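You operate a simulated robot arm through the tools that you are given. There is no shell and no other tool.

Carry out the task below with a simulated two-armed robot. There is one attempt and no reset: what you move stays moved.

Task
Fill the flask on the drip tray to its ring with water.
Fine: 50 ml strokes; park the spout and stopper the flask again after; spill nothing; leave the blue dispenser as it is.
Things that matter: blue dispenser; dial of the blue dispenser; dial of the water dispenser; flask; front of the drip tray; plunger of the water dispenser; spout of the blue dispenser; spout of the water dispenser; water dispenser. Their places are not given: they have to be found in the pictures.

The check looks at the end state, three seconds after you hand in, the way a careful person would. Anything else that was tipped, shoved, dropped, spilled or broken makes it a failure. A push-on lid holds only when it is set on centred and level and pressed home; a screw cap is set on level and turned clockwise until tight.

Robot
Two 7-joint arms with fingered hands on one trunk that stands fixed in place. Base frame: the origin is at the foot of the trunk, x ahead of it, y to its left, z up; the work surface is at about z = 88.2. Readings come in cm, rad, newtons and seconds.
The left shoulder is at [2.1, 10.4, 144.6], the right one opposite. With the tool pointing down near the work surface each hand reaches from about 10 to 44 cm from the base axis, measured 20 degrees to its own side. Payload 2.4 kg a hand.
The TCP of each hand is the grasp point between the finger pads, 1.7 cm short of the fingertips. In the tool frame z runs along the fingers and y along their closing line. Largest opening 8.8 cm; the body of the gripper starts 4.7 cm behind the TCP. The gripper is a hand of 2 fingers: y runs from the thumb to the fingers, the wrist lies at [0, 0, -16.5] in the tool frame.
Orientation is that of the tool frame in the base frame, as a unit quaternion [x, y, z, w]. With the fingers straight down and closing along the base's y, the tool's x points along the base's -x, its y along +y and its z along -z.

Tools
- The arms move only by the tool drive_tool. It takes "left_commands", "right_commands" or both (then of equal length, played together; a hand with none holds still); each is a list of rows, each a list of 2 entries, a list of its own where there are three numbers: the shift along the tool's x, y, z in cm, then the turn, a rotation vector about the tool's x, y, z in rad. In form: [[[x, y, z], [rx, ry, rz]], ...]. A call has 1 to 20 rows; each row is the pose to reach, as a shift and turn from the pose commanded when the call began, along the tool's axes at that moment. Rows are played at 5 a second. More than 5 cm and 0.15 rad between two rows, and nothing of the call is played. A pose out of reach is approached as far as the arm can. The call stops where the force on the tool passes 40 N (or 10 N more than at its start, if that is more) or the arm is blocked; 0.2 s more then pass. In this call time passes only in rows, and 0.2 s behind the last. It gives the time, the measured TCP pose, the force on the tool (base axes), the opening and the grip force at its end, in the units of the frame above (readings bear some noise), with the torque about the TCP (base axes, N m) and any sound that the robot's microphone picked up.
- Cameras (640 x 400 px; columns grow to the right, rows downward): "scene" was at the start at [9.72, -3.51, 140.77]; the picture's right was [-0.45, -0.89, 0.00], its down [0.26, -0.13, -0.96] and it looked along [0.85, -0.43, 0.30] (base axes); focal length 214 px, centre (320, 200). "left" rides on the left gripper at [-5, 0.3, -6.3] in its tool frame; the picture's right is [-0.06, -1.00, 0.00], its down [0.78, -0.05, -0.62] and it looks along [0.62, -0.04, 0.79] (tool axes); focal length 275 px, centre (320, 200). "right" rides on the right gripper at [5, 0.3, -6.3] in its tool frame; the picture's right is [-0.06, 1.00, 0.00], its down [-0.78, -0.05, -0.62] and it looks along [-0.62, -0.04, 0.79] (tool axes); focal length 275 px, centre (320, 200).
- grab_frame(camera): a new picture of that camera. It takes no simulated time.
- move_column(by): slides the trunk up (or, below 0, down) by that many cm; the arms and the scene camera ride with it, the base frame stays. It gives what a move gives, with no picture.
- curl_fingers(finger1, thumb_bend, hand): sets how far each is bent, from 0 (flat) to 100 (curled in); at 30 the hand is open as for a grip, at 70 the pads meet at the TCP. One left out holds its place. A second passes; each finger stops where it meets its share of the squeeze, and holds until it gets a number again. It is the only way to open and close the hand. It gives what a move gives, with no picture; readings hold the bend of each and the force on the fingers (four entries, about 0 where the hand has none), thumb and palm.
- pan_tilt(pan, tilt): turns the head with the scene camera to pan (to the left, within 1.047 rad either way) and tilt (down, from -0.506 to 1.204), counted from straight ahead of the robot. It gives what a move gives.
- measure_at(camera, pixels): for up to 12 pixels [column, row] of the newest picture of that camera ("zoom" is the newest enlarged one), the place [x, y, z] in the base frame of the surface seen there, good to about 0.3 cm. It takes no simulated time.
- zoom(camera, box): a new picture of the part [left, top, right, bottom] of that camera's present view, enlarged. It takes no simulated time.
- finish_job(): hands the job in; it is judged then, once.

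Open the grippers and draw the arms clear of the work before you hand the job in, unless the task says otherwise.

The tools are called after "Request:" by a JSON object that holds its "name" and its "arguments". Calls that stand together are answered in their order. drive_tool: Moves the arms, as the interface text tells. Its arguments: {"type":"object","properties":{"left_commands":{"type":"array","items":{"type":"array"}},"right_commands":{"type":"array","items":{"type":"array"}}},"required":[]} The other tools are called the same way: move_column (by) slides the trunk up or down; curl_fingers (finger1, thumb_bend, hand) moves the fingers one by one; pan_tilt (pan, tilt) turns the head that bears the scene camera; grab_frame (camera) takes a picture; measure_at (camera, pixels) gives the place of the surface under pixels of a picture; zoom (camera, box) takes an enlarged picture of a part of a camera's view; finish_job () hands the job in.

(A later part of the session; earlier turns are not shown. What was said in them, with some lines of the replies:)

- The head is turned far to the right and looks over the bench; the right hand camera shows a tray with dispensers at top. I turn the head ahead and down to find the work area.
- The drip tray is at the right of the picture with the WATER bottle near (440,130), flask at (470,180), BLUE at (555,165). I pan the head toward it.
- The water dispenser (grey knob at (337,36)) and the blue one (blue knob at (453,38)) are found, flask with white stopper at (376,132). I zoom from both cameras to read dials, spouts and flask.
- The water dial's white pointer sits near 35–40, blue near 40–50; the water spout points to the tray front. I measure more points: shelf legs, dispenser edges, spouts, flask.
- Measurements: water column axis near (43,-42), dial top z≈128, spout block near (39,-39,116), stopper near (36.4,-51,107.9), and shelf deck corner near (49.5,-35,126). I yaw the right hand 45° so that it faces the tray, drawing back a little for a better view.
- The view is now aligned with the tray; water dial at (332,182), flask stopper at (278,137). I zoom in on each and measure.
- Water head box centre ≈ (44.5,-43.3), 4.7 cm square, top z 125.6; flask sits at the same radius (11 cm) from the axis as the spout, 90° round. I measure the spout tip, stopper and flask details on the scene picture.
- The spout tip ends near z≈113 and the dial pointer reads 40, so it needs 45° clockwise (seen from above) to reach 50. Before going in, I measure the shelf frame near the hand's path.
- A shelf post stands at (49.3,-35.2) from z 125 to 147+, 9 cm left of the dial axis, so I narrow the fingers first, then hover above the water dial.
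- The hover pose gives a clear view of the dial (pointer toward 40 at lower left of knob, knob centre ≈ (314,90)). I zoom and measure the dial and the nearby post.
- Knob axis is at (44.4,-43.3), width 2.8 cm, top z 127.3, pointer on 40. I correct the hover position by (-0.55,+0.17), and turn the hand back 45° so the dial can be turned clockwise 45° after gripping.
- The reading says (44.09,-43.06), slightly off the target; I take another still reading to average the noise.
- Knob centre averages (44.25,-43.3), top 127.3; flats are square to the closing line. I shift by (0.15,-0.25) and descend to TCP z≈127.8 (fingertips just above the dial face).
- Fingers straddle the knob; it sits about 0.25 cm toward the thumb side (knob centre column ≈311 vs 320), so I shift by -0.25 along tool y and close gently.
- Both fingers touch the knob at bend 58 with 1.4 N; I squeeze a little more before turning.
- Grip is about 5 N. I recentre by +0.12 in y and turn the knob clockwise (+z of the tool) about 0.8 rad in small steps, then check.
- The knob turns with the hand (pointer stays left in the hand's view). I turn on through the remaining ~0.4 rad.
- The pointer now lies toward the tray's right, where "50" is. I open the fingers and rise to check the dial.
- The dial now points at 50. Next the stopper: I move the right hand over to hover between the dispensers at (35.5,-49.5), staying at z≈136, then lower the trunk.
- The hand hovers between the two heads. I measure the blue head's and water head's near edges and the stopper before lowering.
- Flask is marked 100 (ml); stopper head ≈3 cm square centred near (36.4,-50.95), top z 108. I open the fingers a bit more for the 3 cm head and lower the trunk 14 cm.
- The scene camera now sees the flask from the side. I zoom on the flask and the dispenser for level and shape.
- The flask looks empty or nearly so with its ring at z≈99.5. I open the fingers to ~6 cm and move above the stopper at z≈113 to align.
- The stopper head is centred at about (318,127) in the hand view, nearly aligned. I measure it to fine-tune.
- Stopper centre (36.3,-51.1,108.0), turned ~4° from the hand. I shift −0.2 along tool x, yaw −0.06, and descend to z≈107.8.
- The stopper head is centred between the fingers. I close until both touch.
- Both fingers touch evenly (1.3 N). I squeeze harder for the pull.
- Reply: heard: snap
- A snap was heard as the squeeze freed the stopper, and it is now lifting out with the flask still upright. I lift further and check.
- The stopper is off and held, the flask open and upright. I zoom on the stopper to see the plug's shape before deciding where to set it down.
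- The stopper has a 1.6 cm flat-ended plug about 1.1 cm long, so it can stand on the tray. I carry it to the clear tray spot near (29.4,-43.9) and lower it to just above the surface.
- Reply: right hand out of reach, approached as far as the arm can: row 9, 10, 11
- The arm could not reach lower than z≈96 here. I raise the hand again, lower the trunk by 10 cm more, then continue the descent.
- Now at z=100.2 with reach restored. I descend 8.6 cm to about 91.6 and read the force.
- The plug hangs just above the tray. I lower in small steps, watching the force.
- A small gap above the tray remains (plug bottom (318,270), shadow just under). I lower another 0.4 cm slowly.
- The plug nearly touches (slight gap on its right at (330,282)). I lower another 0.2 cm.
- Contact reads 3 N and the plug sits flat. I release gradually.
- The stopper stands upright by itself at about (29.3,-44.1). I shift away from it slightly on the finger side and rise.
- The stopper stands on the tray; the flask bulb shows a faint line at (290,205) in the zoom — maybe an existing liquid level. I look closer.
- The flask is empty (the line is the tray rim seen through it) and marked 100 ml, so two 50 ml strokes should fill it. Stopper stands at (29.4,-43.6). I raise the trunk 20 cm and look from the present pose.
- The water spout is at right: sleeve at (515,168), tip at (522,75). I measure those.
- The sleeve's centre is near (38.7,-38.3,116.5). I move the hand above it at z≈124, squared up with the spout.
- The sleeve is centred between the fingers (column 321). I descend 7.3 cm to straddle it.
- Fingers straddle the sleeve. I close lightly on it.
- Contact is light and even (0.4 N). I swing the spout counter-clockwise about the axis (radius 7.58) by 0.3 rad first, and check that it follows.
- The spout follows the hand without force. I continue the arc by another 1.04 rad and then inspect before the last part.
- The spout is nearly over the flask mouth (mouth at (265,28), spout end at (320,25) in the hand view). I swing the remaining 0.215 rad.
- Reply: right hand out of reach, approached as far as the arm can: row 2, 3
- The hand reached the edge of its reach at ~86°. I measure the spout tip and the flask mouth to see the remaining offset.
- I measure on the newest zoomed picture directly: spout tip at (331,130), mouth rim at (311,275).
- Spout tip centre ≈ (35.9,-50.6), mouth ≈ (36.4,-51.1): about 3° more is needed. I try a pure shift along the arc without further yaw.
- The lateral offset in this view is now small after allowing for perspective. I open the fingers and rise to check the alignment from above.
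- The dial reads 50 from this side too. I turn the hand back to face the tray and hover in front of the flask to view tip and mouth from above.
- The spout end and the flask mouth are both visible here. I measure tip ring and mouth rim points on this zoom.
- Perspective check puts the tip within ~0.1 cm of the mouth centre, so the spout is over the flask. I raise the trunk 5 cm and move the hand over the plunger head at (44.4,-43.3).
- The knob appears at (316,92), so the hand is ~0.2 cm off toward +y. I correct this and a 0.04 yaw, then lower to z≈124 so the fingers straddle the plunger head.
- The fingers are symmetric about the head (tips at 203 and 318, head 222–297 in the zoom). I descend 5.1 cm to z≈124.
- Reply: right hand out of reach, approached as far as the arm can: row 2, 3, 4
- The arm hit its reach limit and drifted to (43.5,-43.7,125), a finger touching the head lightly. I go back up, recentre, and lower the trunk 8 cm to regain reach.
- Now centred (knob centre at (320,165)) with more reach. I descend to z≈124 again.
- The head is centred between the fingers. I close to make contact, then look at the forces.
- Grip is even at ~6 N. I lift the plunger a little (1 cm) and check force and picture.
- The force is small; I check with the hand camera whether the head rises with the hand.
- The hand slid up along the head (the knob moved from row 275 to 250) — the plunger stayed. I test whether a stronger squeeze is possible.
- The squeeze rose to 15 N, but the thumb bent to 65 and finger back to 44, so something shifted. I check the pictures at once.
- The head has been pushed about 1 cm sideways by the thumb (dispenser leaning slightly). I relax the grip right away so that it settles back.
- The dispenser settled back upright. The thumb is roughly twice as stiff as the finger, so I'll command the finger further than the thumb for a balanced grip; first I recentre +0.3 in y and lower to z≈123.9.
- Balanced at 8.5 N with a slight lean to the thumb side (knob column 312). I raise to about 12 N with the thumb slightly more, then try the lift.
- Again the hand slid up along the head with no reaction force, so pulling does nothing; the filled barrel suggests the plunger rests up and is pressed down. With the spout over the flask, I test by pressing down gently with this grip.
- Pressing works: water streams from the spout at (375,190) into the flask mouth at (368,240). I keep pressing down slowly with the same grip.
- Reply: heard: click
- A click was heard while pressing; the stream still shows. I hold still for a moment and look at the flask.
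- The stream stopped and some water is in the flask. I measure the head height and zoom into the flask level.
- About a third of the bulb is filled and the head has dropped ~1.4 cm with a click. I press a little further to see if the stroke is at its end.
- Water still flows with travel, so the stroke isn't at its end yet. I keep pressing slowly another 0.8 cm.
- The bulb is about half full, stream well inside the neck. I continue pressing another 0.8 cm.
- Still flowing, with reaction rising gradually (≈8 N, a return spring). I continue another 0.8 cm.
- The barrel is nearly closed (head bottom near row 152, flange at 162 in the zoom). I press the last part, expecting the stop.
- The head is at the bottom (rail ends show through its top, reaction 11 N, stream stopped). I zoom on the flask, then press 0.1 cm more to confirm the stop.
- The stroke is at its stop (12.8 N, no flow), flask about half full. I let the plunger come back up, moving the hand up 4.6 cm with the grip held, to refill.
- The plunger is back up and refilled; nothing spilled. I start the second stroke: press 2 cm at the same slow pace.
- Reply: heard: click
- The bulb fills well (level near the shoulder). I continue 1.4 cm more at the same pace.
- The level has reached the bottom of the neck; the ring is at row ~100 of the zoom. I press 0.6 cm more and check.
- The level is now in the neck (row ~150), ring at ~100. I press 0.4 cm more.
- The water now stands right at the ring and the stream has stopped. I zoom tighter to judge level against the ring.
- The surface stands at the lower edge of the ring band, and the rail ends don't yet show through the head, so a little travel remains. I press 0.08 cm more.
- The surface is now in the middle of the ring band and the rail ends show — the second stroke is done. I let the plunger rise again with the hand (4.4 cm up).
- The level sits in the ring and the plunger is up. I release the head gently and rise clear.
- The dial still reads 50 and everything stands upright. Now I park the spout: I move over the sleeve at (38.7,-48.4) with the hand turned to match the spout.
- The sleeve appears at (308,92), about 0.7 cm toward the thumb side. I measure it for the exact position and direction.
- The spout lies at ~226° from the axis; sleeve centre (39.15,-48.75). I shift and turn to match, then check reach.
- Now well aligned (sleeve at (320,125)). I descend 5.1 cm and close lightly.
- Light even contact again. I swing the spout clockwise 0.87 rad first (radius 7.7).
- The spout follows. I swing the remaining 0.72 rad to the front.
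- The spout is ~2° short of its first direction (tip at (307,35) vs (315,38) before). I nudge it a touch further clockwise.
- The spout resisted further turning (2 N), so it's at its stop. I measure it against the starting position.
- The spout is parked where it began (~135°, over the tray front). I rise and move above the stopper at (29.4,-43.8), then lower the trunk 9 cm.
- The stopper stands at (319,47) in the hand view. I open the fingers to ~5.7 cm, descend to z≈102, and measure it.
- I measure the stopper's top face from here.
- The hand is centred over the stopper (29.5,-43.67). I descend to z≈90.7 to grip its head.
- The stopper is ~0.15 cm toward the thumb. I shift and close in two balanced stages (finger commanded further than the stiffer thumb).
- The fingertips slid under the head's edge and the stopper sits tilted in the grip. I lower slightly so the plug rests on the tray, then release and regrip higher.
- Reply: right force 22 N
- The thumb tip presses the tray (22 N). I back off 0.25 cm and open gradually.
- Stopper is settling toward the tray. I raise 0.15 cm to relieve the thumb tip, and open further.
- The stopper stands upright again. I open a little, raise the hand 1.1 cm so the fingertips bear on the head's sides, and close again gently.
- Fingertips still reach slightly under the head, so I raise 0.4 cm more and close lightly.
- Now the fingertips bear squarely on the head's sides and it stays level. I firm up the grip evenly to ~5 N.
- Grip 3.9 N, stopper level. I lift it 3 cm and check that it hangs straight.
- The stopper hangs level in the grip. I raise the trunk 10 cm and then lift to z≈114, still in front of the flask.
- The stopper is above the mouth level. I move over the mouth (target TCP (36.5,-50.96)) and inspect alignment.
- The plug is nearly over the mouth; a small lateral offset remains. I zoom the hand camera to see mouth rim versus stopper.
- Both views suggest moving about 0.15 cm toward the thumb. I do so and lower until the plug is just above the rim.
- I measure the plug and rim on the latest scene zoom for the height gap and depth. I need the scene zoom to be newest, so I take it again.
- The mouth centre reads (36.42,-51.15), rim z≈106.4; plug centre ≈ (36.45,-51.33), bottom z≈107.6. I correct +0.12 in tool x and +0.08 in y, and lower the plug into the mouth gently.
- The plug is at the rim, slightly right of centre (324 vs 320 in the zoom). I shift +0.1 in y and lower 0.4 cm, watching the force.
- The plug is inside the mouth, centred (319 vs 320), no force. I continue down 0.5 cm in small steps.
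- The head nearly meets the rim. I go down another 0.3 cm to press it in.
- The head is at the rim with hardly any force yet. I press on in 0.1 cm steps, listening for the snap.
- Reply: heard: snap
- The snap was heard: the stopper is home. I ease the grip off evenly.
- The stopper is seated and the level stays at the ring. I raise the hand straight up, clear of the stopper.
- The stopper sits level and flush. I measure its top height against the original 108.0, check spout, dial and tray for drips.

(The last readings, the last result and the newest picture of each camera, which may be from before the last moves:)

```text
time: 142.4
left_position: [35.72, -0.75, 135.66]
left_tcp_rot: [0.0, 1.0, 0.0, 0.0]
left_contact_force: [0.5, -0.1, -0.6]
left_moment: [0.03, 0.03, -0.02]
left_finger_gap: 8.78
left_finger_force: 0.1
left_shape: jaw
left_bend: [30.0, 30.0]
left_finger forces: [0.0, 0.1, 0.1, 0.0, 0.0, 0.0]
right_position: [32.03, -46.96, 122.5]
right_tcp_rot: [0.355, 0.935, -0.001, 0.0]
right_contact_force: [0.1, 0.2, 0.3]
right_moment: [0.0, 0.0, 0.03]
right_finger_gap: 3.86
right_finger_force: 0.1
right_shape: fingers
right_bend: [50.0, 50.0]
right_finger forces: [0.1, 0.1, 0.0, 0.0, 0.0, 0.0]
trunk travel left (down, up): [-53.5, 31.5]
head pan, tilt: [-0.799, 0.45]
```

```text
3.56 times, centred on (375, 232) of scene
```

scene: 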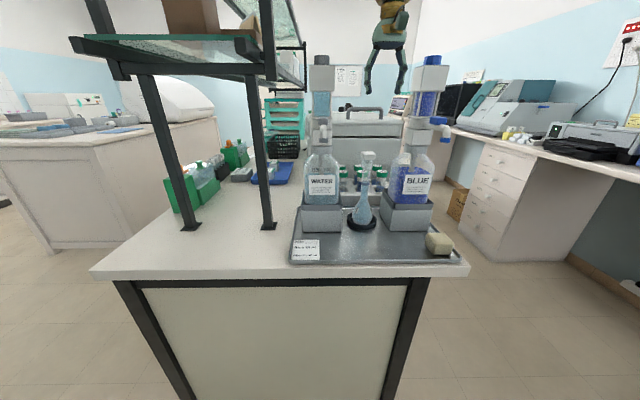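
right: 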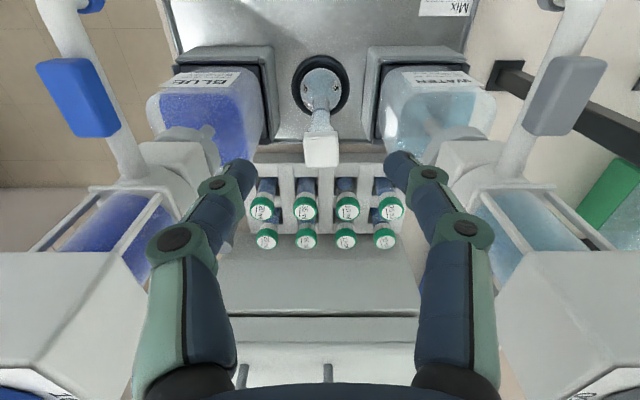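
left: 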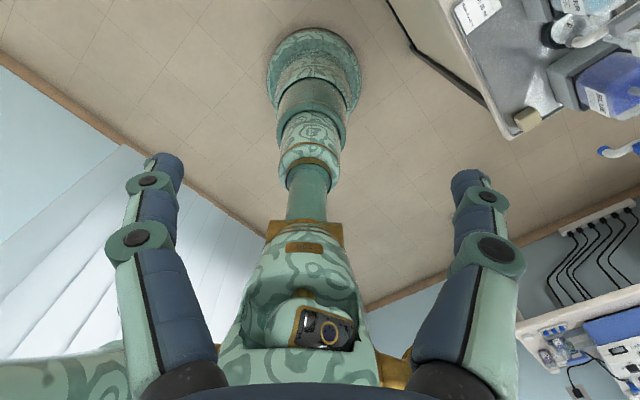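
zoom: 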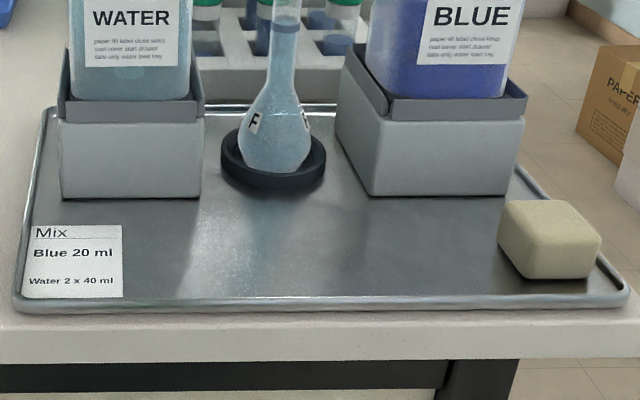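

Stopper top is at 107.9 as at the start, the tray is dry, and the spout points to the tray front. I take one more close look at the level and the spout/dial.

Request:
{"name": "zoom", "arguments": {"camera": "scene", "box": [355, 176, 377, 194]}}

Request:
{"name": "zoom", "arguments": {"camera": "scene", "box": [295, 45, 355, 160]}}

```text
16.00 times, centred on (366, 185) of scene
```

zoom: 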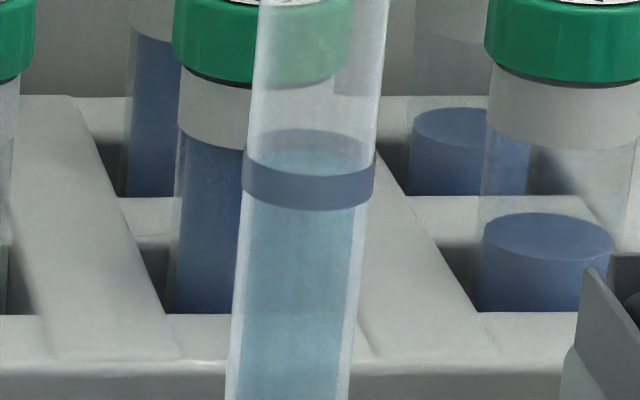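

```text
3.48 times, centred on (325, 102) of scene
```

zoom: 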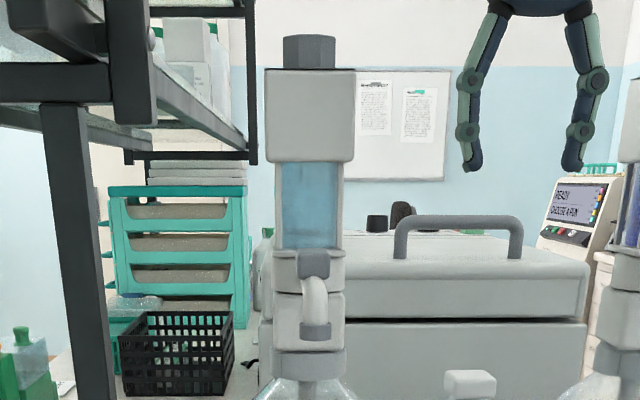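

The level lies in the middle of the ring and spout, head and stopper match their starting places. I draw the right arm up and back, and open the hand.

Request:
{"name": "drive_tool", "arguments": {"right_commands": [[[3, 0, -4], [0, 0, 0]], [[6, 0.5, -8], [0, 0, 0]], [[9, 1, -12], [0, 0, 0]], [[12, 2, -16], [0, 0, 0]], [[14, 4, -20], [0, 0, 0]], [[14, 4, -20], [0, 0, 0]]]}}

Request:
{"name": "curl_fingers", "arguments": {"hand": "right", "finger1": 30, "thumb_bend": 30}}

Request:
{"name": "grab_frame", "arguments": {"camera": "scene"}}

Request:
{"name": "grab_frame", "arguments": {"camera": "right"}}

Request:
{"name": "zoom", "arguments": {"camera": "right", "box": [150, 60, 420, 230]}}

```text
refused: row 2 steps farther than a row can; nothing moved
```

```text
time: 143.4
left_position: [35.68, -0.65, 135.7]
left_tcp_rot: [0.0, 1.0, 0.0, 0.0]
left_contact_force: [0.4, -0.1, -0.6]
left_moment: [-0.03, 0.01, -0.04]
left_finger_gap: 8.79
left_finger_force: 0.0
left_shape: jaw
left_bend: [30.0, 30.0]
left_finger forces: [0.0, 0.0, 0.1, 0.0, 0.0, 0.1]
right_position: [32.01, -47.0, 122.61]
right_tcp_rot: [0.354, 0.935, 0.0, 0.001]
right_contact_force: [0.4, -0.1, -1.1]
right_moment: [0.02, -0.01, 0.04]
right_finger_gap: 8.35
right_finger_force: 0.0
right_shape: fingers
right_bend: [30.0, 30.0]
right_finger forces: [0.0, 0.0, 0.1, 0.0, 0.0, 0.0]
trunk travel left (down, up): [-53.5, 31.5]
head pan, tilt: [-0.799, 0.45]
```

```text
taken
```

scene: 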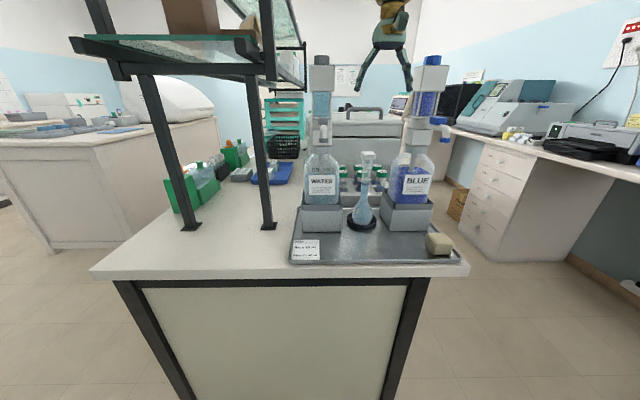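

```text
taken
```

right: 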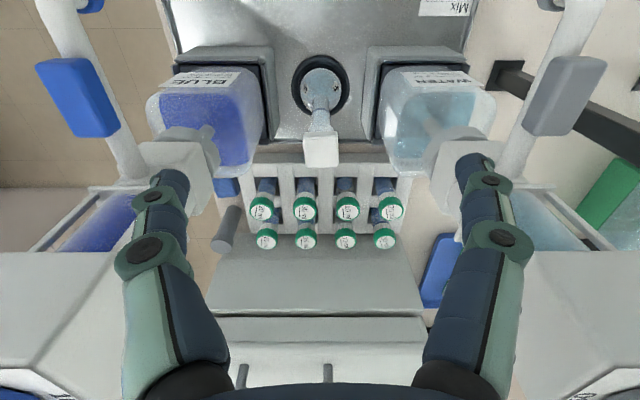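

```text
2.35 times, centred on (285, 145) of right
```

zoom: 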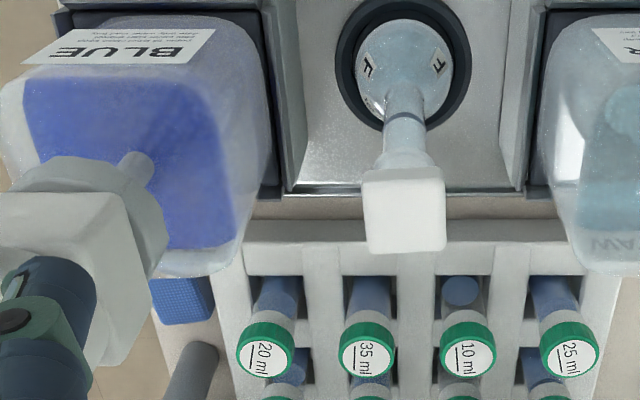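

The retreat was refused for step length; the hand opened without touching anything. I retreat in smaller steps, straight back and up.

Request:
{"name": "drive_tool", "arguments": {"right_commands": [[[2, 0, -3], [0, 0, 0]], [[4.5, 0, -6.5], [0, 0, 0]], [[7, 0, -10], [0, 0, 0]], [[9.5, 0.5, -13.5], [0, 0, 0]], [[12, 1.5, -17], [0, 0, 0]], [[14, 3, -20], [0, 0, 0]], [[14, 3, -20], [0, 0, 0]]]}}

Request:
{"name": "grab_frame", "arguments": {"camera": "right"}}

Request:
{"name": "grab_frame", "arguments": {"camera": "scene"}}

Request:
{"name": "zoom", "arguments": {"camera": "right", "box": [160, 60, 400, 230]}}

```text
time: 145.0
left_position: [35.65, -0.62, 135.73]
left_tcp_rot: [0.0, 1.0, 0.0, 0.0]
left_contact_force: [0.1, -0.6, -0.8]
left_moment: [0.02, 0.01, -0.02]
left_finger_gap: 8.76
left_finger_force: 0.1
left_shape: jaw
left_bend: [30.0, 30.0]
left_finger forces: [0.0, 0.0, 0.0, 0.0, 0.0, 0.0]
right_position: [23.48, -35.32, 142.74]
right_tcp_rot: [0.356, 0.935, 0.0, 0.0]
right_contact_force: [0.0, -0.3, -1.3]
right_moment: [-0.01, 0.01, -0.01]
right_finger_gap: 8.38
right_finger_force: 0.0
right_shape: fingers
right_bend: [30.0, 30.0]
right_finger forces: [0.0, 0.0, 0.1, 0.0, 0.1, 0.0]
trunk travel left (down, up): [-53.5, 31.5]
head pan, tilt: [-0.799, 0.45]
```

```text
taken
```

right: 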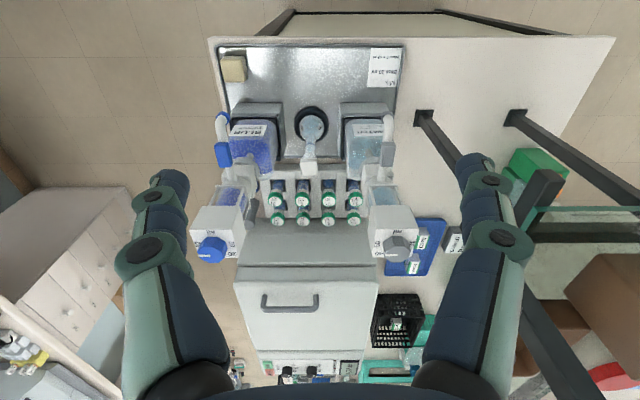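

```text
taken
```

scene: 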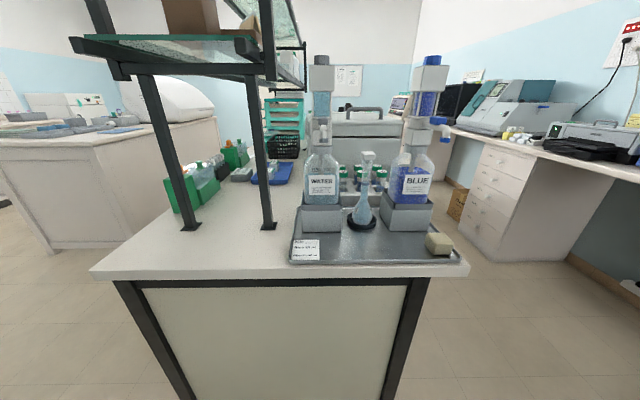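

```text
2.35 times, centred on (280, 145) of right
```

zoom: 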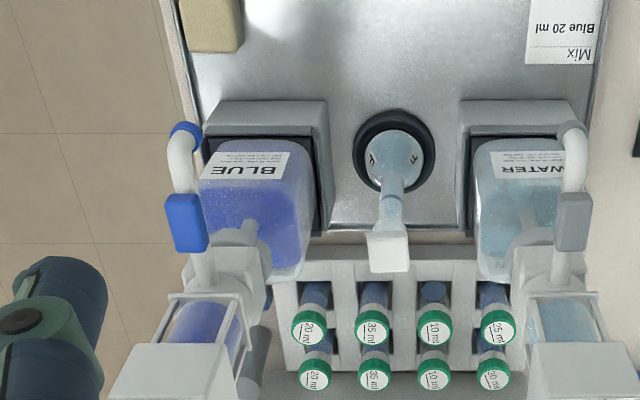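

All clear. One last zoom on the two dials before handing in.

Request:
{"name": "zoom", "arguments": {"camera": "right", "box": [365, 200, 425, 270]}}

Request:
{"name": "zoom", "arguments": {"camera": "right", "box": [185, 195, 245, 270]}}

```text
5.71 times, centred on (395, 235) of right
```

zoom: 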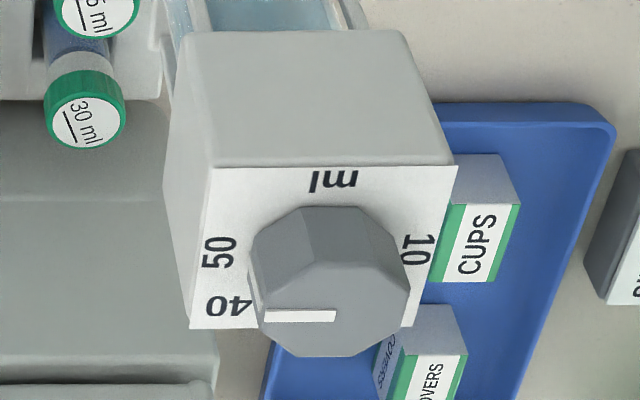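

```text
5.33 times, centred on (215, 232) of right
```

zoom: 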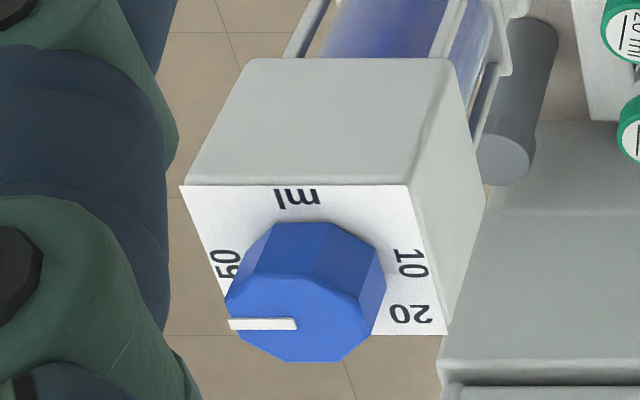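

The water dial points at 50 and blue is untouched. The flask is filled to its ring and stoppered, the spout is parked, nothing is spilled, and the arms are clear. I hand in.

Request:
{"name": "finish_job", "arguments": {}}

```text
The job is handed in.
```

The flask on the drip tray is filled with water to the middle of its ring and stoppered, and I have handed the job in. I don't have the check's verdict.

- **Strokes:** I set the water dial from 40 to 50 ml and gave two full strokes into the empty 100 ml flask.
- **Level:** I stopped the second stroke when the level reached the ring. It may be a hair short of its end stop.
- **Stopper:** It snapped home and sits level at its original height. While the flask was open, it stood on the drip tray.
- **Spout:** It points over the front of the tray again, where it started.
- **Spills:** The tray looks dry in the last pictures.
- **Blue dispenser:** I didn't touch it, and its dial and spout look unchanged.

While I was finding out how the plunger works, a hard squeeze leaned the water dispenser about 1 cm. It settled back upright when I let go, and its final position matches the start.
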